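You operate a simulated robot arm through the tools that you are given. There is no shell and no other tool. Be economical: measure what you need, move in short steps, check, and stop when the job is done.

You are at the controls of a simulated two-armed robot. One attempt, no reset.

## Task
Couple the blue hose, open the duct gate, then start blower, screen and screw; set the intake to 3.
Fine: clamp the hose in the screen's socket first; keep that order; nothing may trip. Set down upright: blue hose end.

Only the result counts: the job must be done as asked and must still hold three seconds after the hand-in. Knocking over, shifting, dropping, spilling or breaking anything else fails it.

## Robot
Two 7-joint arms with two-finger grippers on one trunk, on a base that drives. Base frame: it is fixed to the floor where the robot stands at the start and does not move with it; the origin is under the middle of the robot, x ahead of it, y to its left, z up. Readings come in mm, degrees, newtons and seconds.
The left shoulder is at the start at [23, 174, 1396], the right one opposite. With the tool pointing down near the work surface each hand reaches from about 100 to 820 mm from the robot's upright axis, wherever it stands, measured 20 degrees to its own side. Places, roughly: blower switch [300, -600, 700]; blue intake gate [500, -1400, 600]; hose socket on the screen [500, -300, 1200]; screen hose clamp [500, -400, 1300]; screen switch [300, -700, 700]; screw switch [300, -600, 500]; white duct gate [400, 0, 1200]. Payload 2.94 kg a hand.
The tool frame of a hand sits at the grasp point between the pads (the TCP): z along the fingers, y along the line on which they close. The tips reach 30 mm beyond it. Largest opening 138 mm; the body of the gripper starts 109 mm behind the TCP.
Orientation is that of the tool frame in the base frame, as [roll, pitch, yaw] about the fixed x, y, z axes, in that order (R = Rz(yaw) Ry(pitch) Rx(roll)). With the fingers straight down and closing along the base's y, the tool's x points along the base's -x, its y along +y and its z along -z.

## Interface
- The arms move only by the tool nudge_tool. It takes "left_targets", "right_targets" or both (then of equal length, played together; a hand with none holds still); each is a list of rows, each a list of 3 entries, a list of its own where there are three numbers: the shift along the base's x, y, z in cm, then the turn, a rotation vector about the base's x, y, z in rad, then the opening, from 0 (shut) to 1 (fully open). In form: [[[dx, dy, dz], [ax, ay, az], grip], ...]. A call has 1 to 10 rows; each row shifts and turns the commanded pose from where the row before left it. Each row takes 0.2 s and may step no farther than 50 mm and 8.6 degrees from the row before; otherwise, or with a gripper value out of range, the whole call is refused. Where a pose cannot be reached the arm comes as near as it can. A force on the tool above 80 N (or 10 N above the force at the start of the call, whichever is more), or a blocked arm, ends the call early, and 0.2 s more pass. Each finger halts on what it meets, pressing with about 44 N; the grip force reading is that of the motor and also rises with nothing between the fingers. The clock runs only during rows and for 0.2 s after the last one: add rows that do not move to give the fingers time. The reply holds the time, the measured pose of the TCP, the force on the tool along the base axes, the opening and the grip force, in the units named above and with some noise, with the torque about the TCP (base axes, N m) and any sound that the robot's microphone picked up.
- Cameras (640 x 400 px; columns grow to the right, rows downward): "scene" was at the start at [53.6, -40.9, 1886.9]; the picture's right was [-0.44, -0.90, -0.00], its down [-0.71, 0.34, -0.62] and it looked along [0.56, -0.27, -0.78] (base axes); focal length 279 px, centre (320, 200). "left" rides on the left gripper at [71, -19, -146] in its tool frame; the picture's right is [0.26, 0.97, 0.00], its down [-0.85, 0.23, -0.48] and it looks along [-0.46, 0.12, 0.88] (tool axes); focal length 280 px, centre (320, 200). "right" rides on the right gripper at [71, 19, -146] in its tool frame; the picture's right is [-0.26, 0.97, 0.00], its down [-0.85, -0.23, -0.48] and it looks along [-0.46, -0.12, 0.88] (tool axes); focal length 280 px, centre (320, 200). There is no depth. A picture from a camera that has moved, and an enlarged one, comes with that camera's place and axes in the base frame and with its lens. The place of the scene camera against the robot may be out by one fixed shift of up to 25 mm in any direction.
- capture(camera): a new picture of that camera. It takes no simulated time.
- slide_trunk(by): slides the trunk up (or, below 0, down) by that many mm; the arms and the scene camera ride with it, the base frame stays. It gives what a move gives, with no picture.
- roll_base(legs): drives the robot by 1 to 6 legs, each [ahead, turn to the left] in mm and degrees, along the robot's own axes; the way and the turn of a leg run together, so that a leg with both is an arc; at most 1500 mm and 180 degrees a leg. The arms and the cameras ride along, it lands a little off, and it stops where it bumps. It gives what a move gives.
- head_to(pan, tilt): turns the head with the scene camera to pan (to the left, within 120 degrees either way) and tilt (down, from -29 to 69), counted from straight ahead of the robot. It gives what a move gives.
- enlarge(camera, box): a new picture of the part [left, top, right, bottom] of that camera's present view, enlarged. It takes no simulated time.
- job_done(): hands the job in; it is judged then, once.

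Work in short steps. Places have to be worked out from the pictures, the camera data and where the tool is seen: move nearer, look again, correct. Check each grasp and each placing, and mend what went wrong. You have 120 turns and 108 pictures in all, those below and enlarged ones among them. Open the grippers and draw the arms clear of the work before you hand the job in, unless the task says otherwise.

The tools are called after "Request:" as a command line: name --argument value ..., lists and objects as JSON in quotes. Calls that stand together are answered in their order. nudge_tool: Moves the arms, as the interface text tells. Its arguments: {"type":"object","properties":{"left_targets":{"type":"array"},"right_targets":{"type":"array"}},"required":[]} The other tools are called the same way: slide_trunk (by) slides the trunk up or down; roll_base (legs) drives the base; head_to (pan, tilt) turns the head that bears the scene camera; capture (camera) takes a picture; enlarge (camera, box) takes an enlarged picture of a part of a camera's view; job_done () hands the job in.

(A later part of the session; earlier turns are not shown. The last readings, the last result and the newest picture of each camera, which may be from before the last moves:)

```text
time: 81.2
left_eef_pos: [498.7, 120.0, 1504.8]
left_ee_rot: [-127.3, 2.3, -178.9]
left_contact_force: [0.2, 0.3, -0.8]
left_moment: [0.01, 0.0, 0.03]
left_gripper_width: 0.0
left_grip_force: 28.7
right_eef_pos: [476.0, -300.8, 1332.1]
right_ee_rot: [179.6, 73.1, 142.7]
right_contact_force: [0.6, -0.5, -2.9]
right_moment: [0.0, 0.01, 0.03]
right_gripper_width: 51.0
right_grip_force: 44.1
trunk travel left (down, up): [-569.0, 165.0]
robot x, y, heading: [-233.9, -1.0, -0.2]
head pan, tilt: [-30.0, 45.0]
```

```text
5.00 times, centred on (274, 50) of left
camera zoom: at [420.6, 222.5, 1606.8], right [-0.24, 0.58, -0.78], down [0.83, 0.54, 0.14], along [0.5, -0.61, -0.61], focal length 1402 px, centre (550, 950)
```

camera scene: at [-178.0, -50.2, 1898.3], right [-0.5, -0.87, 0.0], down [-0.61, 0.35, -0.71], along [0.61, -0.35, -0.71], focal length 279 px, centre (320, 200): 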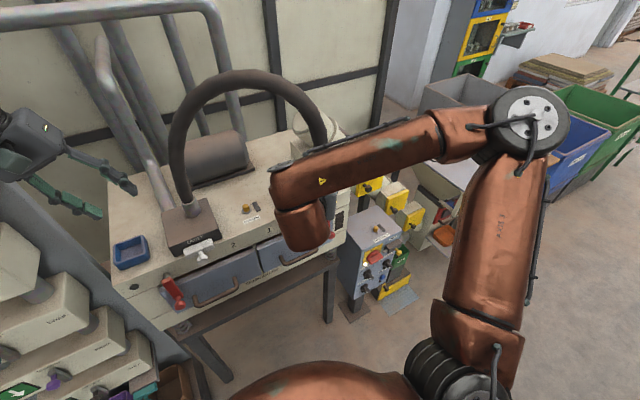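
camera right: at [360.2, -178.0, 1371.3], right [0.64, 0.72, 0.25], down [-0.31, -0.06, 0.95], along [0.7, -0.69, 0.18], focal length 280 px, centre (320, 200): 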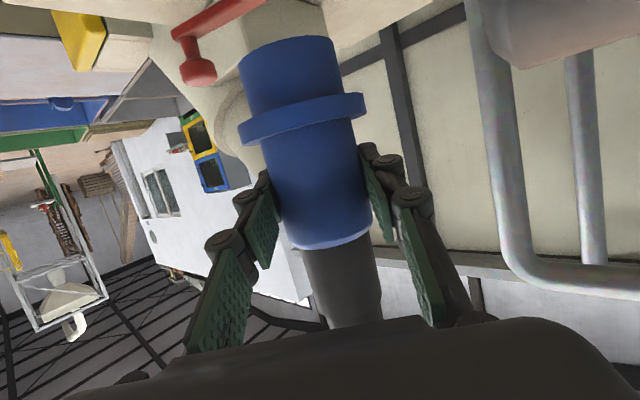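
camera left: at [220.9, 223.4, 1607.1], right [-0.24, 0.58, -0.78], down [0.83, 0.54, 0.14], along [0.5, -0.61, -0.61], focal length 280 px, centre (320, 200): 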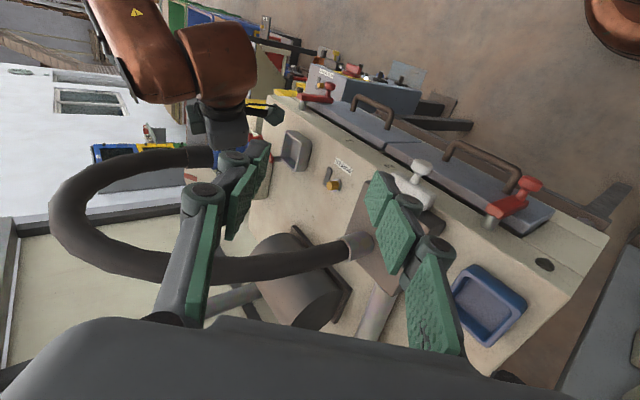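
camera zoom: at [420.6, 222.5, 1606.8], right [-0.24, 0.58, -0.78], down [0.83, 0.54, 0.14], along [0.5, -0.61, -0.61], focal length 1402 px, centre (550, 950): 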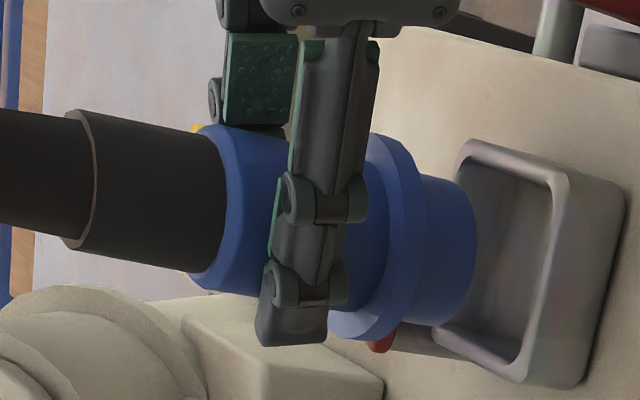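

In this view it lines up within ~1 mm in x. I check the other azimuth again by moving the left hand back.

Request:
nudge_tool --left_targets '[[[-4, 0, 0], [0, 0, 0], 0], [[-4, 0, 0], [0, 0, 0], 0], [[-4, 0, 0], [0, 0, 0], 0], [[-4, 0, 0], [0, 0, 0], 0], [[-4, 0, 0], [0, 0, 0], 0], [[0, 0, 0], [0, 0, 0], 0]]'

Request:
enlarge --camera "left" --box '[214, 110, 342, 190]'

```text
time: 82.6
left_eef_pos: [299.4, 120.3, 1506.8]
left_ee_rot: [-127.3, 2.4, -178.8]
left_contact_force: [-0.3, -1.0, -1.3]
left_moment: [0.02, -0.01, -0.04]
left_gripper_width: 0.0
left_grip_force: 28.3
right_eef_pos: [477.5, -300.2, 1331.3]
right_ee_rot: [179.7, 73.1, 142.7]
right_contact_force: [0.3, -0.2, -2.3]
right_moment: [0.02, 0.01, -0.03]
right_gripper_width: 51.5
right_grip_force: 44.1
trunk travel left (down, up): [-569.0, 165.0]
robot x, y, heading: [-230.1, -4.4, 0.0]
head pan, tilt: [-30.0, 45.0]
```

```text
5.00 times, centred on (278, 150) of left
camera zoom: at [222.5, 222.5, 1607.6], right [-0.24, 0.58, -0.78], down [0.83, 0.54, 0.14], along [0.5, -0.61, -0.61], focal length 1402 px, centre (530, 450)
```

zoom: 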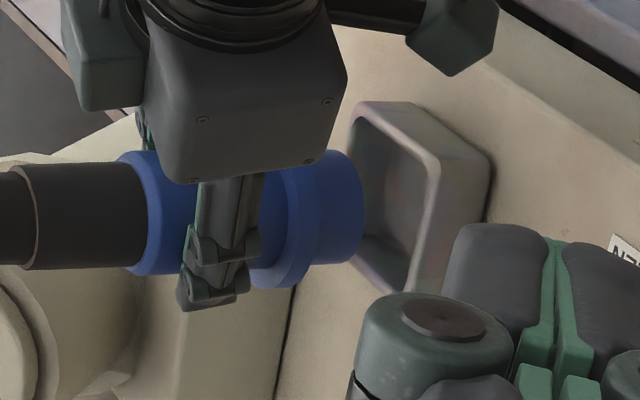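

Residual ≈(-1.5,-4) mm. Apply and lower slowly so that the spigot tip enters the rim.

Request:
nudge_tool --right_targets '[[[-0.15, -0.4, 0], [0, 0, 0], 0], [[0, 0, -1], [0, 0, 0], 0], [[0, 0, -0.8], [0, 0, 0], 0], [[0, 0, -0.6], [0, 0, 0], 0], [[0, 0, 0], [0, 0, 0], 0]]'

Request:
enlarge --camera "left" --box '[214, 110, 342, 190]'

```text
time: 83.8
left_eef_pos: [298.2, 121.0, 1509.7]
left_ee_rot: [-127.2, 2.5, -178.8]
left_contact_force: [-0.7, -0.4, -0.8]
left_moment: [0.01, 0.0, -0.03]
left_gripper_width: 0.2
left_grip_force: 28.0
right_eef_pos: [473.4, -303.7, 1310.9]
right_ee_rot: [179.1, 73.4, 142.3]
right_contact_force: [1.7, -0.5, 12.7]
right_moment: [-0.4, 0.05, 0.02]
right_gripper_width: 51.3
right_grip_force: 43.2
trunk travel left (down, up): [-569.0, 165.0]
robot x, y, heading: [-231.3, 1.4, 0.2]
head pan, tilt: [-30.0, 45.0]
```

```text
5.00 times, centred on (278, 150) of left
camera zoom: at [220.3, 223.7, 1608.4], right [-0.24, 0.58, -0.78], down [0.83, 0.54, 0.14], along [0.5, -0.61, -0.61], focal length 1402 px, centre (530, 450)
```

zoom: 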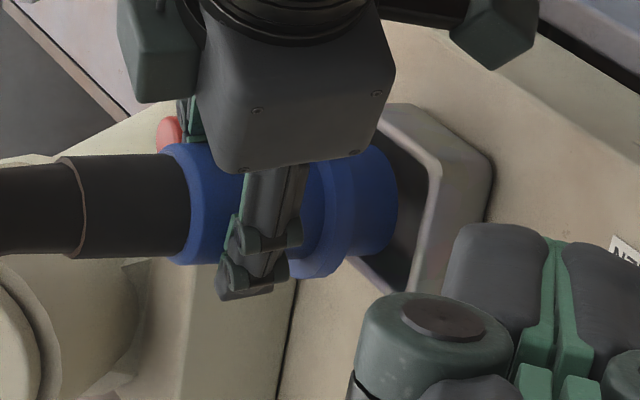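

Contact at the -y rim (moment says force ≈27 mm to -y). Lift 4 mm, move +y 5 mm, lower again.

Request:
nudge_tool --right_targets '[[[0, 0, 0.4], [0, 0, 0], 0], [[0.1, 0.5, 0], [0, 0, 0], 0], [[0, 0, -0.6], [0, 0, 0], 0], [[0, 0, -0.6], [0, 0, 0], 0], [[0, 0, 0], [0, 0, 0], 0]]'

```text
time: 85.0
left_eef_pos: [295.3, 122.1, 1508.9]
left_ee_rot: [-127.2, 2.5, -178.8]
left_contact_force: [-0.6, 0.4, -0.4]
left_moment: [0.0, 0.01, 0.0]
left_gripper_width: 0.0
left_grip_force: 28.6
right_eef_pos: [473.1, -297.8, 1306.9]
right_ee_rot: [178.4, 73.7, 141.6]
right_contact_force: [0.0, -2.3, 38.4]
right_moment: [-1.44, 0.24, -0.1]
right_gripper_width: 52.2
right_grip_force: 43.6
trunk travel left (down, up): [-569.0, 165.0]
robot x, y, heading: [-233.0, -2.1, -0.2]
head pan, tilt: [-30.0, 45.0]
```

Still contact, now at ≈(-6,-35) mm from the TCP. I look again closely.

Request:
enlarge --camera "left" --box '[230, 120, 326, 180]'

Request:
capture --camera "right"

```text
6.67 times, centred on (278, 150) of left
camera zoom: at [216.8, 224.9, 1609.4], right [-0.24, 0.58, -0.78], down [0.83, 0.54, 0.14], along [0.5, -0.62, -0.61], focal length 1869 px, centre (600, 533)
```

zoom: 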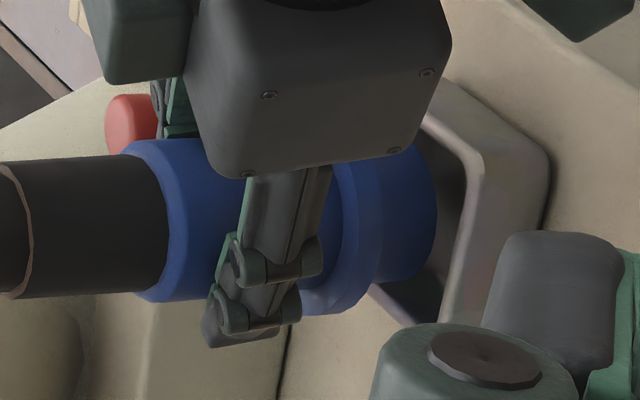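

```text
41 pictures are left
camera right: at [357.8, -186.2, 1280.3], right [0.64, 0.73, 0.26], down [-0.32, -0.06, 0.95], along [0.7, -0.68, 0.2], focal length 280 px, centre (320, 200)
```

right: 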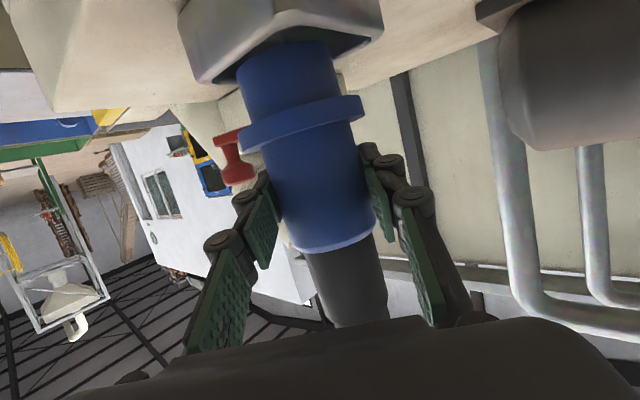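

Good view along the hand's direction; enlarge it.

Request:
enlarge --camera "right" --box '[160, 0, 400, 150]'

```text
2.67 times, centred on (280, 75) of right
camera zoom: at [357.8, -186.2, 1280.3], right [0.64, 0.73, 0.26], down [-0.32, -0.06, 0.95], along [0.7, -0.68, 0.2], focal length 748 px, centre (427, 533)
```

zoom: 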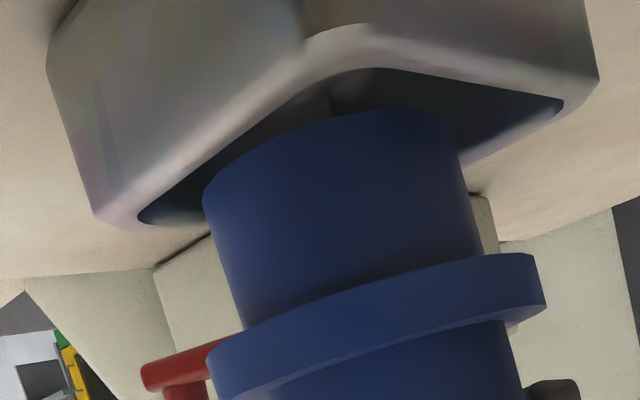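

The spigot sits left/far in the opening, i.e. it needs ≈6 mm toward +y. Lift, shift, and try again.

Request:
nudge_tool --right_targets '[[[0, 0, 0.5], [0, 0, 0], 0], [[0, 0, 0.5], [0, 0, 0], 0], [[0, 0.6, 0], [0, 0, 0], 0], [[0, 0, -0.5], [0, 0, 0], 0], [[0, 0, -0.5], [0, 0, 0], 0], [[0, 0, -0.3], [0, 0, 0], 0], [[0, 0, 0], [0, 0, 0], 0]]'

Request:
enlarge --camera "right" --box '[160, 0, 400, 150]'

```text
time: 86.6
left_eef_pos: [298.1, 119.8, 1507.4]
left_ee_rot: [-127.2, 2.2, -178.7]
left_contact_force: [-0.1, -0.5, 0.2]
left_moment: [0.0, 0.03, 0.05]
left_gripper_width: 0.0
left_grip_force: 28.9
right_eef_pos: [474.0, -294.4, 1295.1]
right_ee_rot: [179.7, 72.9, 142.7]
right_contact_force: [-0.3, -0.5, -2.8]
right_moment: [0.0, 0.02, 0.05]
right_gripper_width: 51.3
right_grip_force: 44.1
trunk travel left (down, up): [-569.0, 165.0]
robot x, y, heading: [-232.1, -4.8, 0.3]
head pan, tilt: [-30.0, 45.0]
```

```text
2.67 times, centred on (280, 75) of right
camera zoom: at [359.2, -181.9, 1271.1], right [0.64, 0.72, 0.25], down [-0.31, -0.06, 0.95], along [0.7, -0.69, 0.18], focal length 748 px, centre (427, 533)
```

zoom: 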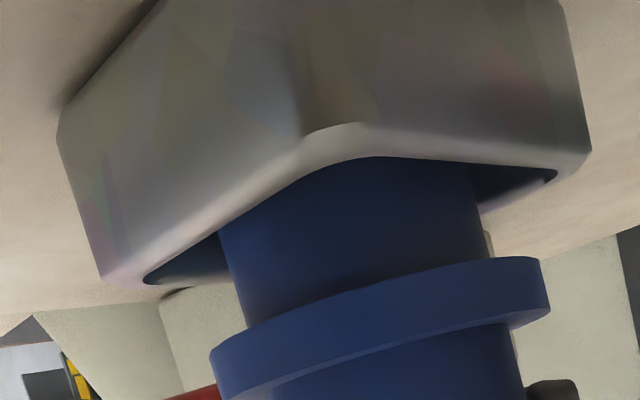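

It's in: z=1295 with no contact force. Lower gently until it seats.

Request:
nudge_tool --right_targets '[[[0, 0, -0.5], [0, 0, 0], 0], [[0, 0, -0.5], [0, 0, 0], 0], [[0, 0, -0.5], [0, 0, 0], 0], [[0, 0, 0], [0, 0, 0], 0]]'

Request:
enlarge --camera "right" --box '[160, 0, 400, 150]'

```text
time: 87.6
left_eef_pos: [298.8, 120.9, 1507.9]
left_ee_rot: [-127.2, 2.4, -178.8]
left_contact_force: [-0.1, -0.1, 0.1]
left_moment: [-0.03, 0.0, 0.02]
left_gripper_width: 0.0
left_grip_force: 28.4
right_eef_pos: [476.9, -292.8, 1281.4]
right_ee_rot: [179.6, 73.1, 142.7]
right_contact_force: [0.1, 0.2, -1.7]
right_moment: [0.03, 0.01, 0.0]
right_gripper_width: 51.0
right_grip_force: 43.9
trunk travel left (down, up): [-569.0, 165.0]
robot x, y, heading: [-230.9, -1.1, 0.1]
head pan, tilt: [-30.0, 45.0]
```

```text
2.67 times, centred on (280, 75) of right
camera zoom: at [359.7, -181.8, 1256.2], right [0.64, 0.72, 0.25], down [-0.31, -0.06, 0.95], along [0.7, -0.69, 0.18], focal length 748 px, centre (427, 533)
```

zoom: 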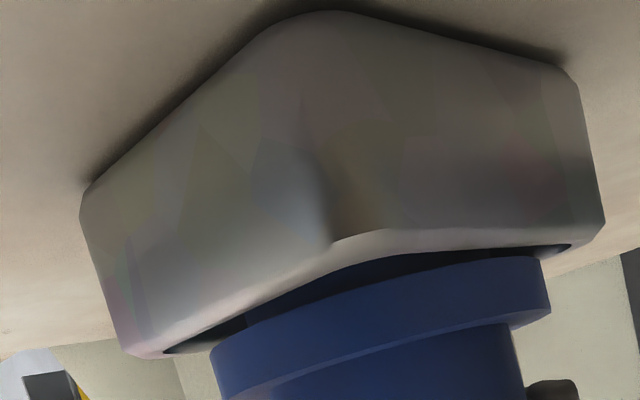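

A few mm to go; continue in 3 mm steps.

Request:
nudge_tool --right_targets '[[[0, 0, -0.3], [0, 0, 0], 0], [[0, 0, -0.3], [0, 0, 0], 0], [[0, 0, 0], [0, 0, 0], 0]]'

Request:
enlarge --camera "right" --box '[160, 0, 400, 150]'

```text
time: 88.4
left_eef_pos: [296.9, 120.3, 1509.1]
left_ee_rot: [-127.1, 2.5, -178.9]
left_contact_force: [0.3, -0.3, 0.9]
left_moment: [0.01, 0.0, 0.01]
left_gripper_width: 0.0
left_grip_force: 28.1
right_eef_pos: [474.1, -294.8, 1281.4]
right_ee_rot: [178.5, 73.5, 141.5]
right_contact_force: [2.9, -5.7, 28.3]
right_moment: [0.02, 0.26, 0.03]
right_gripper_width: 51.2
right_grip_force: 43.6
trunk travel left (down, up): [-569.0, 165.0]
robot x, y, heading: [-228.9, -0.6, -0.2]
head pan, tilt: [-30.0, 45.0]
```

```text
2.67 times, centred on (280, 75) of right
camera zoom: at [359.2, -182.0, 1254.7], right [0.64, 0.72, 0.26], down [-0.32, -0.06, 0.95], along [0.7, -0.69, 0.19], focal length 748 px, centre (427, 533)
```

zoom: 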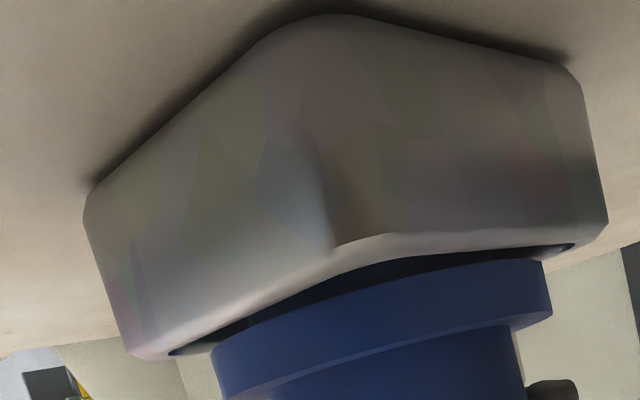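

Seated on the socket floor (28 N, centred). Relieve the pressure, open moderately, and retract along the tool axis.

Request:
nudge_tool --right_targets '[[[0, 0, 0.4], [0, 0, 0], 0], [[0, 0, 0], [0, 0, 0], 0.6], [[0, 0, 0], [0, 0, 0], 0.6], [[0, 0, 0], [0, 0, 0], 0.6], [[0, 0, 0], [0, 0, 0], 0.6], [[-1.5, 1.15, 0.55], [0, 0, 0], 0.6], [[-3, 2.3, 1.1], [0, 0, 0], 0.6], [[-3, 2.3, 1.1], [0, 0, 0], 0.6], [[-3, 2.3, 1.1], [0, 0, 0], 0.6]]'

Request:
capture --camera "left"

Request:
capture --camera "right"

```text
time: 90.4
left_eef_pos: [298.7, 122.6, 1507.9]
left_ee_rot: [-127.1, 2.3, -178.8]
left_contact_force: [-0.3, 0.8, 0.3]
left_moment: [0.03, -0.01, 0.0]
left_gripper_width: 0.0
left_grip_force: 29.0
right_eef_pos: [369.9, -210.7, 1319.8]
right_ee_rot: [179.6, 73.1, 142.6]
right_contact_force: [-0.4, 0.2, -0.1]
right_moment: [-0.05, 0.01, -0.01]
right_gripper_width: 82.9
right_grip_force: 0.1
trunk travel left (down, up): [-569.0, 165.0]
robot x, y, heading: [-233.2, -4.7, 0.1]
head pan, tilt: [-30.0, 45.0]
```

```text
36 pictures are left
camera left: at [220.5, 225.1, 1608.0], right [-0.24, 0.58, -0.78], down [0.83, 0.54, 0.14], along [0.5, -0.62, -0.61], focal length 280 px, centre (320, 200)
```

left: 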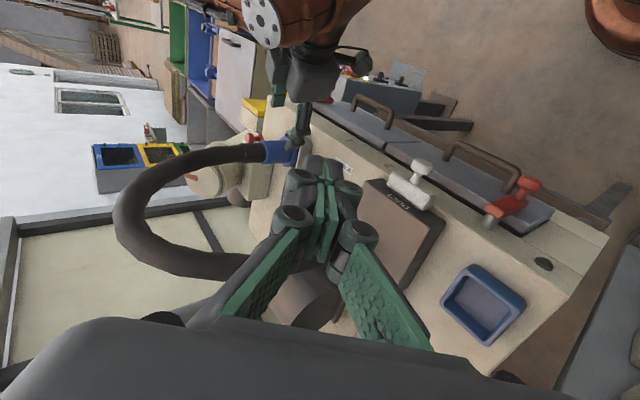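

```text
35 pictures are left
camera right: at [254.2, -98.8, 1293.3], right [0.64, 0.72, 0.25], down [-0.31, -0.06, 0.95], along [0.7, -0.69, 0.18], focal length 280 px, centre (320, 200)
```

right: 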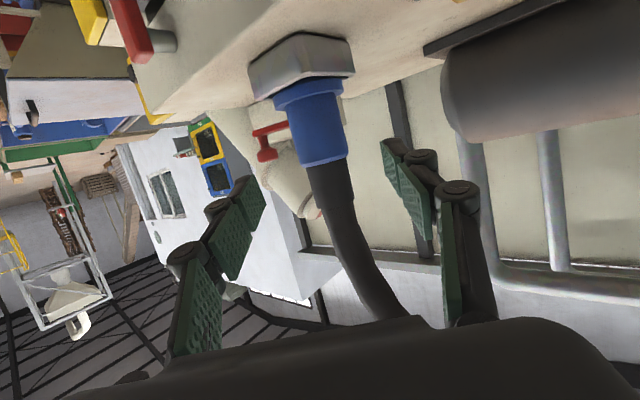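

The hose end stands upright in the socket. Now the clamp: I raise the right hand and turn it tool-down.

Request:
nudge_tool --right_targets '[[[-2, 1.5, 2], [0, 0, 0], 0.6], [[-2, 0, 4], [0.085, 0.11, 0], 0.6], [[0, -1, 4], [0.085, 0.11, 0], 0.6], [[0, -3, 3], [0.085, 0.11, 0], 0.6], [[0, -3, 1], [0.085, 0.11, 0], 0.6], [[0, -3, 0], [0.085, 0.11, 0], 0.6], [[0, -3, 0], [0.085, 0.11, 0], 0.6], [[0, -3, 0], [0.085, 0.11, 0], 0.6], [[0, -3, 0], [0.085, 0.11, 0], 0.6], [[0, -3, 0], [0.095, 0.11, 0], 0.6]]'

Request:
roll_base --legs '[[90, 0]]'

Request:
enlarge --camera "left" --box '[170, 70, 330, 170]'

```text
time: 92.6
left_eef_pos: [297.9, 118.8, 1509.3]
left_ee_rot: [-127.4, 2.3, -178.9]
left_contact_force: [-0.4, 0.3, 0.4]
left_moment: [0.0, -0.01, -0.01]
left_gripper_width: 0.0
left_grip_force: 28.4
right_eef_pos: [330.5, -420.4, 1457.9]
right_ee_rot: [178.8, 0.8, 142.5]
right_contact_force: [-0.2, -0.4, 0.0]
right_moment: [0.0, 0.04, 0.0]
right_gripper_width: 82.7
right_grip_force: 0.0
trunk travel left (down, up): [-569.0, 165.0]
robot x, y, heading: [-231.0, 0.4, -0.0]
head pan, tilt: [-30.0, 45.0]
```

```text
time: 94.2
left_eef_pos: [255.2, 122.6, 1535.7]
left_ee_rot: [-128.0, 7.8, -178.7]
left_contact_force: [0.3, 0.1, 1.1]
left_moment: [0.1, -0.06, 0.07]
left_gripper_width: 0.0
left_grip_force: 28.3
right_eef_pos: [291.7, -425.9, 1500.3]
right_ee_rot: [175.3, 4.8, 140.2]
right_contact_force: [-1.0, 0.4, 1.1]
right_moment: [0.04, -0.02, 0.02]
right_gripper_width: 82.9
right_grip_force: 0.1
trunk travel left (down, up): [-569.0, 165.0]
robot x, y, heading: [-143.3, 0.9, -0.1]
head pan, tilt: [-30.0, 45.0]
stopped in leg 1: the robot was blocked; the commanded pose is now the measured one
```

```text
4.00 times, centred on (250, 120) of left
camera zoom: at [168.5, 223.4, 1630.0], right [-0.17, 0.59, -0.79], down [0.81, 0.54, 0.22], along [0.55, -0.6, -0.57], focal length 1122 px, centre (600, 520)
```

zoom: 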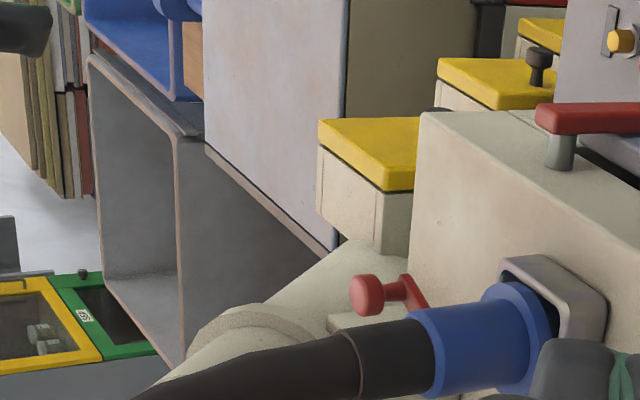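

The base got jolted but stands at x=-143; knob ≈[487,-402,1292]. I square the right hand, turn it to yaw ≈200° and bring it above the knob.

Request:
nudge_tool --right_targets '[[[0, 0, 0], [-0.01, 0.116, 0], 0.6], [[2.4, 0.3, -1], [0, 0, 0.131], 0.6], [[2.4, 0.3, -1], [0, 0, 0.131], 0.6], [[2.4, 0.3, -1], [0, 0, 0.131], 0.6], [[2.4, 0.3, -1], [0, 0, 0.131], 0.6], [[2.4, 0.3, -1], [0, 0, 0.131], 0.6], [[2.4, 0.3, -1], [0, 0, 0.131], 0.6], [[2.4, 0.3, -1], [0, 0, 0.131], 0.6], [[2.4, 0.3, -1], [0, 0, 0.131], 0.6], [[0, 0, 0], [0, 0, 0], 0.6]]'

Request:
capture --camera "right"

```text
time: 95.1
left_eef_pos: [264.9, 119.2, 1522.3]
left_ee_rot: [-128.7, 5.9, -177.6]
left_contact_force: [-0.5, 0.5, -0.6]
left_moment: [0.01, -0.06, 0.05]
left_gripper_width: 0.0
left_grip_force: 28.2
right_eef_pos: [371.9, -437.5, 1487.3]
right_ee_rot: [177.0, -0.4, 150.7]
right_contact_force: [1.4, -0.1, 0.0]
right_moment: [-0.07, 0.21, 0.01]
right_gripper_width: 82.7
right_grip_force: 0.1
trunk travel left (down, up): [-569.0, 165.0]
robot x, y, heading: [-140.7, -1.4, -0.4]
head pan, tilt: [-30.0, 45.0]
stopped in row 4 (right hand): the arm was blocked; the commanded pose is now the measured one
```

```text
33 pictures are left
camera right: at [316.4, -392.8, 1635.1], right [0.7, 0.71, 0.05], down [0.62, -0.64, 0.46], along [0.36, -0.29, -0.89], focal length 280 px, centre (320, 200)
```

right: 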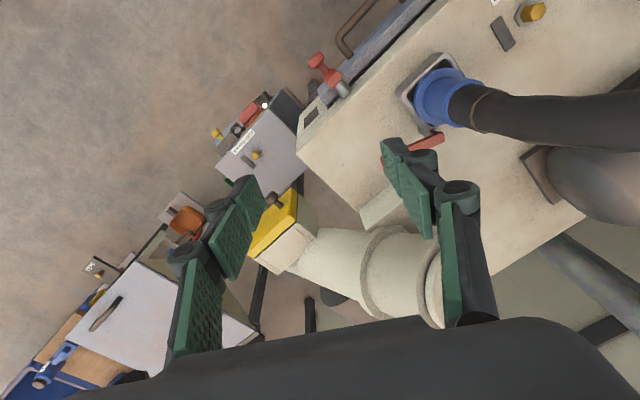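

Another "blocked" stop without contact force; the body seems still to be settling. I let it rest a moment, then continue with gentler steps.

Request:
nudge_tool --right_targets '[[[0, 0, 0], [0, 0, 0], 0.6], [[0, 0, 0], [0, 0, 0], 0.6], [[1, 0.3, -0.3], [0, 0, 0.06], 0.6], [[1.5, 0.5, -0.5], [0, 0, 0.06], 0.6], [[1.5, 0.5, -0.5], [0, 0, 0.06], 0.6], [[1.5, 0.5, -0.5], [0, 0, 0.06], 0.6], [[1.5, 0.5, -0.5], [0, 0, 0.06], 0.6], [[1.5, 0.5, -0.5], [0, 0, 0.06], 0.6], [[1.5, 0.5, -0.5], [0, 0, 0.06], 0.6], [[0, 0, 0], [0, 0, 0], 0.6]]'

```text
time: 95.4
left_eef_pos: [145.8, 123.9, 1528.4]
left_ee_rot: [-129.2, 10.9, -177.0]
left_contact_force: [2.9, 1.0, -0.9]
left_moment: [-0.12, 0.16, -0.25]
left_gripper_width: 0.2
left_grip_force: 28.3
right_eef_pos: [251.8, -436.4, 1514.9]
right_ee_rot: [174.3, 3.7, 149.3]
right_contact_force: [2.1, -1.0, -1.5]
right_moment: [0.17, 0.17, 0.05]
right_gripper_width: 82.7
right_grip_force: 0.0
trunk travel left (down, up): [-569.0, 165.0]
robot x, y, heading: [-138.0, -3.3, -0.3]
head pan, tilt: [-30.0, 45.0]
stopped in row 1 (left hand): the arm was blocked; the commanded pose is now the measured one
```

Both hands jumped back together, so the whole body is rocking. I check the scene camera's pose and view.

Request:
head_to --pan -20 --tilt 55

Request:
capture --camera "scene"

```text
time: 96.1
left_eef_pos: [233.3, 122.8, 1527.0]
left_ee_rot: [-128.4, 6.9, -177.4]
left_contact_force: [-4.0, 0.1, 0.3]
left_moment: [-0.03, -0.23, 0.35]
left_gripper_width: 0.0
left_grip_force: 28.5
right_eef_pos: [341.2, -435.2, 1494.0]
right_ee_rot: [176.6, 0.6, 150.8]
right_contact_force: [-3.7, 1.9, -1.7]
right_moment: [-0.17, -0.35, -0.05]
right_gripper_width: 82.8
right_grip_force: 0.1
trunk travel left (down, up): [-569.0, 165.0]
robot x, y, heading: [-137.1, -6.0, -0.0]
head pan, tilt: [-20.0, 55.0]
```

```text
32 pictures are left
camera scene: at [11.4, -35.4, 1887.7], right [-0.34, -0.94, 0.02], down [-0.8, 0.28, -0.53], along [0.5, -0.2, -0.85], focal length 279 px, centre (320, 200)
```

scene: 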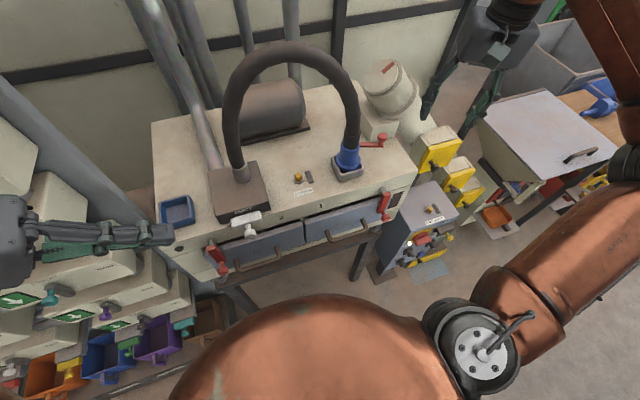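

The body is rocking (3° off). I let it settle without commanding the arms, using head movements to pass time.

Request:
head_to --pan 60 --tilt 40

Request:
head_to --pan -20 --tilt 55

```text
time: 97.7
left_eef_pos: [236.2, 121.7, 1525.3]
left_ee_rot: [-128.7, 6.9, -177.4]
left_contact_force: [-4.6, -0.1, -0.6]
left_moment: [0.0, -0.36, 0.45]
left_gripper_width: 0.0
left_grip_force: 28.0
right_eef_pos: [343.3, -435.0, 1493.9]
right_ee_rot: [176.7, 0.5, 150.8]
right_contact_force: [-3.5, 1.0, -1.7]
right_moment: [-0.15, -0.32, -0.04]
right_gripper_width: 82.9
right_grip_force: 0.1
trunk travel left (down, up): [-569.0, 165.0]
robot x, y, heading: [-138.4, -2.8, 0.2]
head pan, tilt: [60.0, 40.0]
```

```text
time: 99.2
left_eef_pos: [238.7, 121.9, 1524.2]
left_ee_rot: [-128.6, 6.7, -177.4]
left_contact_force: [-5.8, -0.5, -0.4]
left_moment: [-0.03, -0.34, 0.45]
left_gripper_width: 0.0
left_grip_force: 28.5
right_eef_pos: [346.2, -434.7, 1492.0]
right_ee_rot: [176.7, 0.4, 150.7]
right_contact_force: [-3.4, 1.7, -1.5]
right_moment: [-0.2, -0.33, -0.02]
right_gripper_width: 82.5
right_grip_force: 0.0
trunk travel left (down, up): [-569.0, 165.0]
robot x, y, heading: [-136.1, -2.3, -0.2]
head pan, tilt: [-20.0, 55.0]
```

The lean persists and creeps back only slowly. I ease the base back a little, in case something at the front is pressing.

Request:
roll_base --legs '[[-40, 0]]'

```text
time: 100.0
left_eef_pos: [41.9, 114.0, 1546.6]
left_ee_rot: [-128.1, 17.4, -177.3]
left_contact_force: [16.3, -5.7, -16.2]
left_moment: [-0.92, 0.88, -1.59]
left_gripper_width: 0.1
left_grip_force: 28.5
right_eef_pos: [134.1, -383.1, 1577.0]
right_ee_rot: [162.1, 16.0, 157.9]
right_contact_force: [8.4, 7.2, 11.7]
right_moment: [-1.14, 1.49, -0.03]
right_gripper_width: 83.0
right_grip_force: 0.0
trunk travel left (down, up): [-569.0, 165.0]
robot x, y, heading: [-152.0, -3.1, -0.1]
head pan, tilt: [-20.0, 55.0]
stopped in leg 1: the robot was blocked; the commanded pose is now the measured one
```

It swung further. I only pass time and watch.

Request:
head_to --pan -30 --tilt 50

Request:
head_to --pan -20 --tilt 55

Request:
capture --camera "scene"

```text
time: 100.7
left_eef_pos: [-33.0, 118.5, 1546.3]
left_ee_rot: [-127.7, 15.5, -176.9]
left_contact_force: [-1.4, 0.0, 0.2]
left_moment: [-0.05, -0.19, 0.17]
left_gripper_width: 0.1
left_grip_force: 28.5
right_eef_pos: [105.5, -409.4, 1554.0]
right_ee_rot: [165.4, 11.4, 149.0]
right_contact_force: [-0.1, 0.1, -0.6]
right_moment: [-0.04, -0.04, -0.04]
right_gripper_width: 82.7
right_grip_force: 0.0
trunk travel left (down, up): [-569.0, 165.0]
robot x, y, heading: [-157.4, -4.5, -0.2]
head pan, tilt: [-30.0, 50.0]
```

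```text
time: 101.4
left_eef_pos: [148.9, 113.7, 1575.3]
left_ee_rot: [-121.9, 11.0, -171.0]
left_contact_force: [1.7, -1.0, 0.6]
left_moment: [0.05, 0.15, -0.16]
left_gripper_width: 0.2
left_grip_force: 28.6
right_eef_pos: [240.2, -377.3, 1572.2]
right_ee_rot: [159.6, 12.6, 149.7]
right_contact_force: [-1.0, 0.6, 1.8]
right_moment: [-0.14, -0.07, -0.03]
right_gripper_width: 82.8
right_grip_force: 0.1
trunk travel left (down, up): [-569.0, 165.0]
robot x, y, heading: [-148.4, -2.4, -0.1]
head pan, tilt: [-20.0, 55.0]
```

```text
31 pictures are left
camera scene: at [160.4, -34.4, 1882.0], right [-0.34, -0.94, 0.05], down [-0.84, 0.28, -0.46], along [0.42, -0.2, -0.89], focal length 279 px, centre (320, 200)
```

scene: 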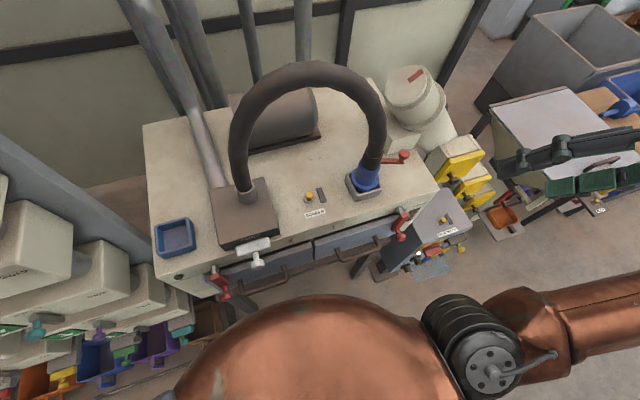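

The trunk is swinging back and forth; hands are high and clear, so I keep waiting for it to damp.

Request:
head_to --pan 80 --tilt 40

Request:
head_to --pan -100 --tilt 45

Request:
head_to --pan -20 --tilt 55

```text
time: 103.2
left_eef_pos: [151.1, 113.8, 1573.3]
left_ee_rot: [-122.5, 11.2, -170.8]
left_contact_force: [1.8, -2.4, 0.5]
left_moment: [0.19, 0.17, -0.17]
left_gripper_width: 0.0
left_grip_force: 28.6
right_eef_pos: [241.3, -382.6, 1562.2]
right_ee_rot: [160.9, 10.8, 150.2]
right_contact_force: [0.2, 0.2, 0.4]
right_moment: [-0.1, 0.09, -0.07]
right_gripper_width: 82.6
right_grip_force: 0.1
trunk travel left (down, up): [-569.0, 165.0]
robot x, y, heading: [-151.7, -2.2, -0.3]
head pan, tilt: [80.0, 40.0]
```

```text
time: 105.9
left_eef_pos: [-94.1, 114.1, 1578.8]
left_ee_rot: [-124.6, 20.1, -173.1]
left_contact_force: [5.4, -1.3, 2.6]
left_moment: [0.39, 0.4, -0.51]
left_gripper_width: 0.0
left_grip_force: 28.5
right_eef_pos: [-1.8, -410.7, 1602.2]
right_ee_rot: [159.7, 16.2, 148.1]
right_contact_force: [3.6, -1.9, 2.7]
right_moment: [0.11, 0.42, 0.13]
right_gripper_width: 83.1
right_grip_force: 0.1
trunk travel left (down, up): [-569.0, 165.0]
robot x, y, heading: [-156.8, -1.9, 0.1]
head pan, tilt: [-100.0, 45.0]
```

```text
time: 107.4
left_eef_pos: [40.1, 121.7, 1538.9]
left_ee_rot: [-129.4, 15.2, -175.6]
left_contact_force: [1.1, -0.7, 1.8]
left_moment: [0.08, 0.12, -0.12]
left_gripper_width: 0.0
left_grip_force: 28.5
right_eef_pos: [136.4, -377.8, 1569.7]
right_ee_rot: [163.8, 13.4, 157.8]
right_contact_force: [1.1, -0.6, -0.3]
right_moment: [0.04, 0.16, 0.03]
right_gripper_width: 82.7
right_grip_force: 0.1
trunk travel left (down, up): [-569.0, 165.0]
robot x, y, heading: [-152.7, -1.8, 0.1]
head pan, tilt: [-20.0, 55.0]
```

Still rocking. Last time a trunk slide brought it to rest, so I try a small one.

Request:
slide_trunk --by -60

Request:
slide_trunk --by -60

```text
time: 107.7
left_eef_pos: [-155.5, 119.6, 1548.5]
left_ee_rot: [-127.2, 21.4, -174.5]
left_contact_force: [4.7, -1.2, -1.3]
left_moment: [0.11, 0.38, -0.54]
left_gripper_width: 0.0
left_grip_force: 28.4
right_eef_pos: [-71.1, -381.4, 1586.4]
right_ee_rot: [160.5, 18.9, 154.0]
right_contact_force: [1.0, -1.1, 4.5]
right_moment: [0.01, 0.27, 0.02]
right_gripper_width: 82.9
right_grip_force: 0.1
trunk travel left (down, up): [-566.0, 168.0]
robot x, y, heading: [-157.7, -5.9, 0.0]
head pan, tilt: [-20.0, 55.0]
stopped: the arm was blocked; the commanded pose is now the measured one
```

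```text
time: 108.2
left_eef_pos: [-91.9, 122.2, 1558.3]
left_ee_rot: [-120.5, 23.1, -175.3]
left_contact_force: [-3.1, 0.7, -1.9]
left_moment: [-0.2, -0.3, 0.4]
left_gripper_width: 0.0
left_grip_force: 27.9
right_eef_pos: [66.6, -410.0, 1517.6]
right_ee_rot: [161.3, 9.5, 144.3]
right_contact_force: [2.3, 3.6, 1.4]
right_moment: [-0.38, 0.22, -0.09]
right_gripper_width: 82.8
right_grip_force: 0.2
trunk travel left (down, up): [-550.0, 184.0]
robot x, y, heading: [-159.7, -1.1, -0.7]
head pan, tilt: [-20.0, 55.0]
stopped: the arm was blocked; the commanded pose is now the measured one
```

I look at the left side for a collision with the cabinet.

Request:
head_to --pan 45 --tilt 50

Request:
capture --camera "scene"

```text
time: 109.6
left_eef_pos: [-15.1, 141.5, 1520.0]
left_ee_rot: [-123.4, 20.0, -178.4]
left_contact_force: [1.9, 0.6, 1.6]
left_moment: [0.11, 0.2, -0.26]
left_gripper_width: 0.0
left_grip_force: 28.9
right_eef_pos: [118.0, -343.0, 1508.6]
right_ee_rot: [163.4, 11.6, 160.6]
right_contact_force: [0.1, 0.9, -0.3]
right_moment: [-0.02, 0.05, -0.01]
right_gripper_width: 82.7
right_grip_force: 0.0
trunk travel left (down, up): [-550.0, 184.0]
robot x, y, heading: [-154.0, -1.6, 0.6]
head pan, tilt: [45.0, 50.0]
```

```text
30 pictures are left
camera scene: at [-72.2, 53.6, 1873.4], right [0.71, -0.7, -0.01], down [-0.55, -0.55, -0.63], along [0.43, 0.45, -0.78], focal length 279 px, centre (320, 200)
```

scene: 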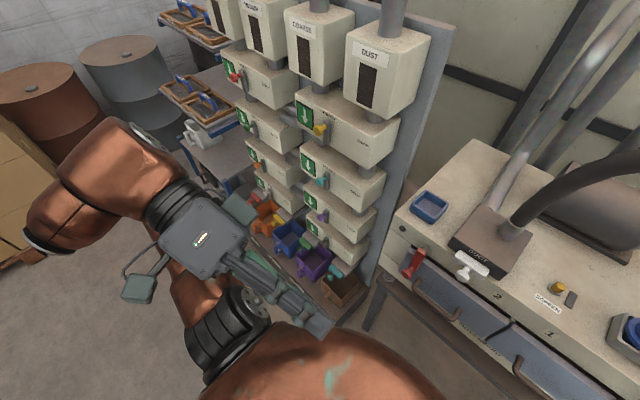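

The torso is upright again and nothing is touching. I check that it is calm.

Request:
head_to --pan -20 --tilt 55

Request:
head_to --pan -22 --tilt 55

```text
time: 110.9
left_eef_pos: [146.9, 138.6, 1513.9]
left_ee_rot: [-123.4, 14.1, -179.1]
left_contact_force: [1.7, 0.9, -1.0]
left_moment: [-0.15, 0.14, -0.24]
left_gripper_width: 0.3
left_grip_force: 28.7
right_eef_pos: [274.2, -349.3, 1492.2]
right_ee_rot: [163.8, 7.9, 161.9]
right_contact_force: [2.7, -0.4, 0.0]
right_moment: [0.0, 0.23, 0.05]
right_gripper_width: 82.8
right_grip_force: 0.0
trunk travel left (down, up): [-550.0, 184.0]
robot x, y, heading: [-153.3, -6.5, -0.0]
head pan, tilt: [-20.0, 55.0]
```

```text
time: 111.6
left_eef_pos: [-44.7, 128.3, 1515.8]
left_ee_rot: [-123.9, 17.4, -177.8]
left_contact_force: [0.4, -1.3, -3.0]
left_moment: [-0.18, -0.03, -0.02]
left_gripper_width: 0.1
left_grip_force: 28.7
right_eef_pos: [76.9, -362.9, 1508.8]
right_ee_rot: [163.0, 11.7, 157.0]
right_contact_force: [-1.2, -1.7, -3.0]
right_moment: [0.24, -0.21, -0.03]
right_gripper_width: 82.7
right_grip_force: 0.1
trunk travel left (down, up): [-550.0, 184.0]
robot x, y, heading: [-156.9, -1.2, 0.0]
head pan, tilt: [-22.0, 55.0]
```

Still swinging like a loosely balanced mast. Lowering the trunk should calm it (hands are well clear of the table), so I send several short slides.

Request:
slide_trunk --by -100

Request:
slide_trunk --by -100

Request:
slide_trunk --by -100

Request:
slide_trunk --by -100

```text
time: 111.9
left_eef_pos: [-77.2, 118.1, 1516.0]
left_ee_rot: [-124.8, 17.3, -178.4]
left_contact_force: [5.9, 0.7, -4.6]
left_moment: [-0.4, 0.3, -0.62]
left_gripper_width: 0.0
left_grip_force: 28.4
right_eef_pos: [53.3, -393.1, 1522.2]
right_ee_rot: [161.7, 14.0, 151.1]
right_contact_force: [1.7, -3.0, -1.2]
right_moment: [0.29, 0.18, 0.13]
right_gripper_width: 82.8
right_grip_force: 0.0
trunk travel left (down, up): [-547.0, 187.0]
robot x, y, heading: [-156.7, -3.2, 0.3]
head pan, tilt: [-22.0, 55.0]
stopped: the arm was blocked; the commanded pose is now the measured one
```

```text
time: 112.2
left_eef_pos: [80.3, 133.5, 1494.4]
left_ee_rot: [-123.8, 14.9, -173.6]
left_contact_force: [8.1, 5.3, 6.5]
left_moment: [0.17, 0.73, -0.86]
left_gripper_width: 0.0
left_grip_force: 28.6
right_eef_pos: [215.2, -410.4, 1468.7]
right_ee_rot: [165.2, 9.4, 146.1]
right_contact_force: [0.2, -0.4, 0.7]
right_moment: [0.0, 0.06, 0.01]
right_gripper_width: 82.6
right_grip_force: 0.0
trunk travel left (down, up): [-545.0, 190.0]
robot x, y, heading: [-157.4, -0.9, 0.3]
head pan, tilt: [-22.0, 55.0]
stopped: the arm was blocked; the commanded pose is now the measured one
```

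```text
time: 112.5
left_eef_pos: [172.1, 133.6, 1488.1]
left_ee_rot: [-124.2, 13.1, -174.8]
left_contact_force: [-3.9, 1.4, 0.5]
left_moment: [-0.01, -0.27, 0.45]
left_gripper_width: 0.0
left_grip_force: 27.9
right_eef_pos: [317.4, -381.2, 1440.6]
right_ee_rot: [166.2, 4.3, 151.3]
right_contact_force: [-4.3, 1.6, 3.1]
right_moment: [-0.1, -0.48, -0.09]
right_gripper_width: 82.8
right_grip_force: 0.2
trunk travel left (down, up): [-541.0, 193.0]
robot x, y, heading: [-157.9, -3.8, -0.1]
head pan, tilt: [-22.0, 55.0]
stopped: the arm was blocked; the commanded pose is now the measured one
```

```text
time: 112.9
left_eef_pos: [138.2, 173.5, 1499.6]
left_ee_rot: [-119.8, 16.5, -175.7]
left_contact_force: [1.1, 1.3, -0.5]
left_moment: [-0.18, 0.06, -0.18]
left_gripper_width: 0.0
left_grip_force: 28.0
right_eef_pos: [316.9, -320.0, 1410.2]
right_ee_rot: [161.0, 2.5, 161.9]
right_contact_force: [0.7, 0.9, -0.9]
right_moment: [0.0, 0.15, 0.03]
right_gripper_width: 83.2
right_grip_force: 0.0
trunk travel left (down, up): [-538.0, 196.0]
robot x, y, heading: [-152.7, 0.5, 0.1]
head pan, tilt: [-22.0, 55.0]
stopped: the arm was blocked; the commanded pose is now the measured one
```

I stop commanding the arms and wait longer with slow head pans, watching whether the swing decays.

Request:
head_to --pan 115 --tilt 30

Request:
head_to --pan -115 --tilt 30

Request:
head_to --pan 115 --tilt 30

Request:
head_to --pan -40 --tilt 60

Request:
head_to --pan -38 --tilt 60

```text
time: 115.1
left_eef_pos: [-34.7, 150.7, 1511.1]
left_ee_rot: [-119.4, 20.4, -175.2]
left_contact_force: [2.4, -2.8, -1.4]
left_moment: [0.04, 0.12, -0.18]
left_gripper_width: 0.3
left_grip_force: 28.3
right_eef_pos: [143.5, -325.1, 1445.1]
right_ee_rot: [160.1, 8.9, 160.0]
right_contact_force: [-2.6, -0.4, -2.6]
right_moment: [0.11, -0.3, -0.1]
right_gripper_width: 82.6
right_grip_force: 0.1
trunk travel left (down, up): [-538.0, 196.0]
robot x, y, heading: [-158.6, -1.4, -0.0]
head pan, tilt: [115.0, 30.0]
```

```text
time: 118.3
left_eef_pos: [-40.4, 143.2, 1516.1]
left_ee_rot: [-121.1, 23.0, -175.3]
left_contact_force: [4.5, 0.2, 0.1]
left_moment: [0.03, 0.23, -0.43]
left_gripper_width: 0.1
left_grip_force: 28.4
right_eef_pos: [126.9, -361.6, 1467.8]
right_ee_rot: [161.5, 11.3, 153.9]
right_contact_force: [0.8, -1.8, 1.0]
right_moment: [0.24, 0.16, 0.05]
right_gripper_width: 82.9
right_grip_force: 0.1
trunk travel left (down, up): [-538.0, 196.0]
robot x, y, heading: [-158.7, -3.9, -0.0]
head pan, tilt: [-115.0, 30.0]
```

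```text
time: 121.6
left_eef_pos: [64.1, 141.8, 1526.4]
left_ee_rot: [-121.4, 28.4, -178.4]
left_contact_force: [-14.7, -5.2, 17.9]
left_moment: [2.0, -0.54, 1.83]
left_gripper_width: 0.1
left_grip_force: 28.1
right_eef_pos: [236.1, -343.2, 1445.7]
right_ee_rot: [162.2, 7.0, 155.8]
right_contact_force: [3.6, 4.3, 2.7]
right_moment: [-0.42, 0.47, 0.01]
right_gripper_width: 82.5
right_grip_force: 0.1
trunk travel left (down, up): [-538.0, 196.0]
robot x, y, heading: [-159.3, -3.8, -0.0]
head pan, tilt: [115.0, 30.0]
```

```text
time: 124.0
left_eef_pos: [79.7, 137.5, 1523.5]
left_ee_rot: [-121.6, 25.9, -178.9]
left_contact_force: [4.0, 4.5, -10.1]
left_moment: [-1.15, 0.23, -0.62]
left_gripper_width: 0.0
left_grip_force: 28.4
right_eef_pos: [250.5, -354.6, 1441.5]
right_ee_rot: [163.1, 6.6, 155.3]
right_contact_force: [-2.3, 1.9, 0.7]
right_moment: [-0.26, -0.25, -0.1]
right_gripper_width: 82.9
right_grip_force: 0.1
trunk travel left (down, up): [-538.0, 196.0]
robot x, y, heading: [-153.6, -6.5, -0.0]
head pan, tilt: [-40.0, 60.0]
```

```text
time: 124.7
left_eef_pos: [-17.2, 145.1, 1523.5]
left_ee_rot: [-121.1, 31.9, -176.7]
left_contact_force: [14.5, 4.3, -7.7]
left_moment: [-0.96, 0.71, -1.66]
left_gripper_width: 0.0
left_grip_force: 28.8
right_eef_pos: [160.7, -326.0, 1445.2]
right_ee_rot: [160.3, 8.1, 159.3]
right_contact_force: [-1.4, -2.4, 1.0]
right_moment: [0.14, -0.02, 0.01]
right_gripper_width: 82.7
right_grip_force: 0.1
trunk travel left (down, up): [-538.0, 196.0]
robot x, y, heading: [-157.3, -4.9, -0.1]
head pan, tilt: [-38.0, 60.0]
```

The left hand has ended up folded against the chest and is knocking (forces up to 18 N), which feeds the swing. I extend the left arm forward, away from the body, in several short calls.

Request:
nudge_tool --left_targets '[[[4.5, 0, 0], [0, 0, 0], 0], [[4.5, 0, 0], [0, 0, 0], 0], [[4.5, 0, 0], [0, 0, 0], 0], [[4.5, 0, 0], [0, 0, 0], 0]]'

Request:
nudge_tool --left_targets '[[[4.5, 0, 0], [0, 0, 0], 0], [[4.5, 0, 0], [0, 0, 0], 0], [[4.5, 0, 0], [0, 0, 0], 0], [[4.5, 0, 0], [0, 0, 0], 0]]'

Request:
nudge_tool --left_targets '[[[4.5, 0, 0], [0, 0, 0], 0], [[4.5, 0, 0], [0, 0, 0], 0], [[4.5, 0, 0], [0, 0, 0], 0], [[4.5, 0, 0], [0, 0, 0], 0]]'

```text
time: 125.0
left_eef_pos: [-58.2, 132.6, 1536.8]
left_ee_rot: [-121.6, 33.2, -179.1]
left_contact_force: [2.3, 0.2, 0.0]
left_moment: [-0.12, 0.1, -0.3]
left_gripper_width: 0.0
left_grip_force: 28.7
right_eef_pos: [103.2, -360.7, 1475.1]
right_ee_rot: [160.9, 12.7, 152.9]
right_contact_force: [1.9, -1.3, -0.1]
right_moment: [0.18, 0.31, 0.09]
right_gripper_width: 83.0
right_grip_force: 0.0
trunk travel left (down, up): [-538.0, 196.0]
robot x, y, heading: [-156.0, -6.5, 0.2]
head pan, tilt: [-38.0, 60.0]
stopped in row 1 (left hand): the arm was blocked; the commanded pose is now the measured one
```

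```text
time: 125.4
left_eef_pos: [149.1, 133.0, 1507.0]
left_ee_rot: [-122.1, 26.2, -178.6]
left_contact_force: [-1.8, 0.5, 3.9]
left_moment: [0.37, -0.01, 0.3]
left_gripper_width: 0.4
left_grip_force: 28.4
right_eef_pos: [258.8, -358.1, 1431.4]
right_ee_rot: [162.8, 6.5, 154.2]
right_contact_force: [-0.6, 3.0, 2.3]
right_moment: [-0.28, 0.0, -0.07]
right_gripper_width: 82.3
right_grip_force: 0.1
trunk travel left (down, up): [-538.0, 196.0]
robot x, y, heading: [-154.4, -2.3, 0.1]
head pan, tilt: [-38.0, 60.0]
stopped in row 2 (right hand): the arm was blocked; the commanded pose is now the measured one
```

```text
time: 125.9
left_eef_pos: [112.0, 160.2, 1522.4]
left_ee_rot: [-117.2, 28.7, -176.2]
left_contact_force: [0.4, 0.9, -0.9]
left_moment: [-0.2, -0.02, -0.09]
left_gripper_width: 0.0
left_grip_force: 28.5
right_eef_pos: [222.6, -285.0, 1421.2]
right_ee_rot: [155.4, 6.8, 165.2]
right_contact_force: [2.0, 0.5, -0.3]
right_moment: [-0.08, 0.21, 0.06]
right_gripper_width: 82.8
right_grip_force: 0.2
trunk travel left (down, up): [-538.0, 196.0]
robot x, y, heading: [-157.7, -2.0, 0.1]
head pan, tilt: [-38.0, 60.0]
stopped in row 2 (right hand): the arm was blocked; the commanded pose is now the measured one
```

Some progress. Continue extending the left arm.

Request:
nudge_tool --left_targets '[[[5, 0, 0], [0, 0, 0], 0], [[5, 0, 0], [0, 0, 0], 0], [[5, 0, 0], [0, 0, 0], 0], [[5, 0, 0], [0, 0, 0], 0]]'

Request:
nudge_tool --left_targets '[[[5, 0, 0], [0, 0, 0], 0], [[5, 0, 0], [0, 0, 0], 0], [[5, 0, 0], [0, 0, 0], 0], [[5, 0, 0], [0, 0, 0], 0]]'

Request:
nudge_tool --left_targets '[[[5, 0, 0], [0, 0, 0], 0], [[5, 0, 0], [0, 0, 0], 0], [[5, 0, 0], [0, 0, 0], 0], [[5, 0, 0], [0, 0, 0], 0]]'

Request:
nudge_tool --left_targets '[[[5, 0, 0], [0, 0, 0], 0], [[5, 0, 0], [0, 0, 0], 0], [[5, 0, 0], [0, 0, 0], 0], [[5, 0, 0], [0, 0, 0], 0]]'

Request:
head_to --pan -20 --tilt 55

Request:
capture --camera "scene"

```text
time: 126.2
left_eef_pos: [-41.6, 162.7, 1538.7]
left_ee_rot: [-115.0, 39.1, -172.4]
left_contact_force: [2.2, -1.6, 1.1]
left_moment: [0.24, 0.18, -0.15]
left_gripper_width: 0.0
left_grip_force: 28.7
right_eef_pos: [61.2, -270.6, 1424.4]
right_ee_rot: [151.9, 10.6, 168.4]
right_contact_force: [3.9, -1.7, -0.2]
right_moment: [0.15, 0.3, 0.2]
right_gripper_width: 82.6
right_grip_force: 0.1
trunk travel left (down, up): [-538.0, 196.0]
robot x, y, heading: [-154.8, -5.2, 0.2]
head pan, tilt: [-38.0, 60.0]
stopped in row 1 (left hand): the arm was blocked; the commanded pose is now the measured one
```

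```text
time: 126.8
left_eef_pos: [180.0, 169.2, 1520.7]
left_ee_rot: [-114.8, 35.3, -168.4]
left_contact_force: [-2.3, -0.6, -1.0]
left_moment: [-0.13, -0.1, 0.2]
left_gripper_width: 0.0
left_grip_force: 28.5
left hand out of reach, approached as far as the arm can: row 1
right_eef_pos: [161.3, -338.8, 1444.9]
right_ee_rot: [152.1, 13.5, 150.8]
right_contact_force: [-2.4, -0.3, 2.0]
right_moment: [-0.01, -0.21, -0.08]
right_gripper_width: 83.1
right_grip_force: 0.5
trunk travel left (down, up): [-538.0, 196.0]
robot x, y, heading: [-160.6, -4.5, 0.4]
head pan, tilt: [-38.0, 60.0]
stopped in row 3 (left hand): the arm was blocked; the commanded pose is now the measured one
```

```text
time: 127.2
left_eef_pos: [379.6, 162.6, 1455.3]
left_ee_rot: [-119.5, 27.5, -171.8]
left_contact_force: [-4.0, 0.4, 3.1]
left_moment: [0.33, -0.11, 0.52]
left_gripper_width: 0.1
left_grip_force: 29.1
right_eef_pos: [346.2, -333.4, 1374.7]
right_ee_rot: [155.6, 6.2, 154.9]
right_contact_force: [-1.6, 3.9, 2.0]
right_moment: [-0.33, -0.19, -0.13]
right_gripper_width: 82.3
right_grip_force: 0.0
trunk travel left (down, up): [-538.0, 196.0]
robot x, y, heading: [-156.9, -6.2, 0.6]
head pan, tilt: [-38.0, 60.0]
stopped in row 1 (left hand): the arm was blocked; the commanded pose is now the measured one
```

```text
time: 127.6
left_eef_pos: [410.9, 184.0, 1536.4]
left_ee_rot: [-121.3, 46.2, -172.1]
left_contact_force: [5.6, 0.8, 1.0]
left_moment: [0.11, 0.23, -0.4]
left_gripper_width: 0.1
left_grip_force: 28.8
right_eef_pos: [387.4, -258.9, 1362.5]
right_ee_rot: [147.4, 6.2, 162.4]
right_contact_force: [2.2, 0.4, -1.7]
right_moment: [0.06, 0.14, 0.1]
right_gripper_width: 82.7
right_grip_force: 0.0
trunk travel left (down, up): [-538.0, 196.0]
robot x, y, heading: [-134.9, 2.2, 1.4]
head pan, tilt: [-38.0, 60.0]
stopped in row 1 (left hand): the arm was blocked; the commanded pose is now the measured one
```

```text
time: 128.4
left_eef_pos: [147.6, 176.4, 1560.0]
left_ee_rot: [-114.6, 44.9, -169.5]
left_contact_force: [2.9, 1.1, 1.3]
left_moment: [0.03, 0.12, -0.4]
left_gripper_width: 0.1
left_grip_force: 28.3
right_eef_pos: [101.3, -304.7, 1414.5]
right_ee_rot: [151.7, 13.7, 157.2]
right_contact_force: [2.1, -1.3, -0.3]
right_moment: [0.01, 0.31, 0.09]
right_gripper_width: 83.2
right_grip_force: 0.0
trunk travel left (down, up): [-538.0, 196.0]
robot x, y, heading: [-157.8, 0.5, -0.2]
head pan, tilt: [-20.0, 55.0]
```

```text
29 pictures are left
camera scene: at [-245.0, -20.1, 1865.4], right [-0.35, -0.94, -0.02], down [-0.72, 0.28, -0.63], along [0.6, -0.21, -0.77], focal length 279 px, centre (320, 200)
```

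scene: 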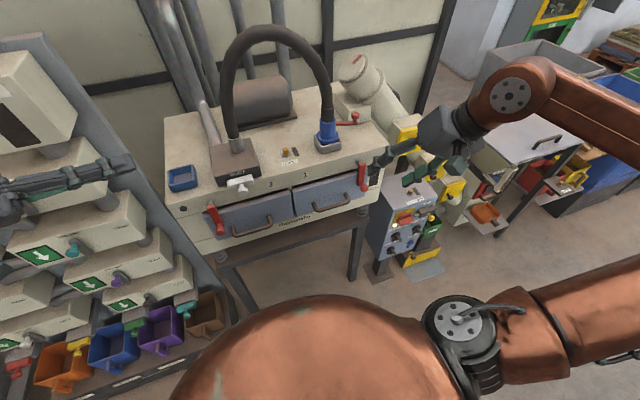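

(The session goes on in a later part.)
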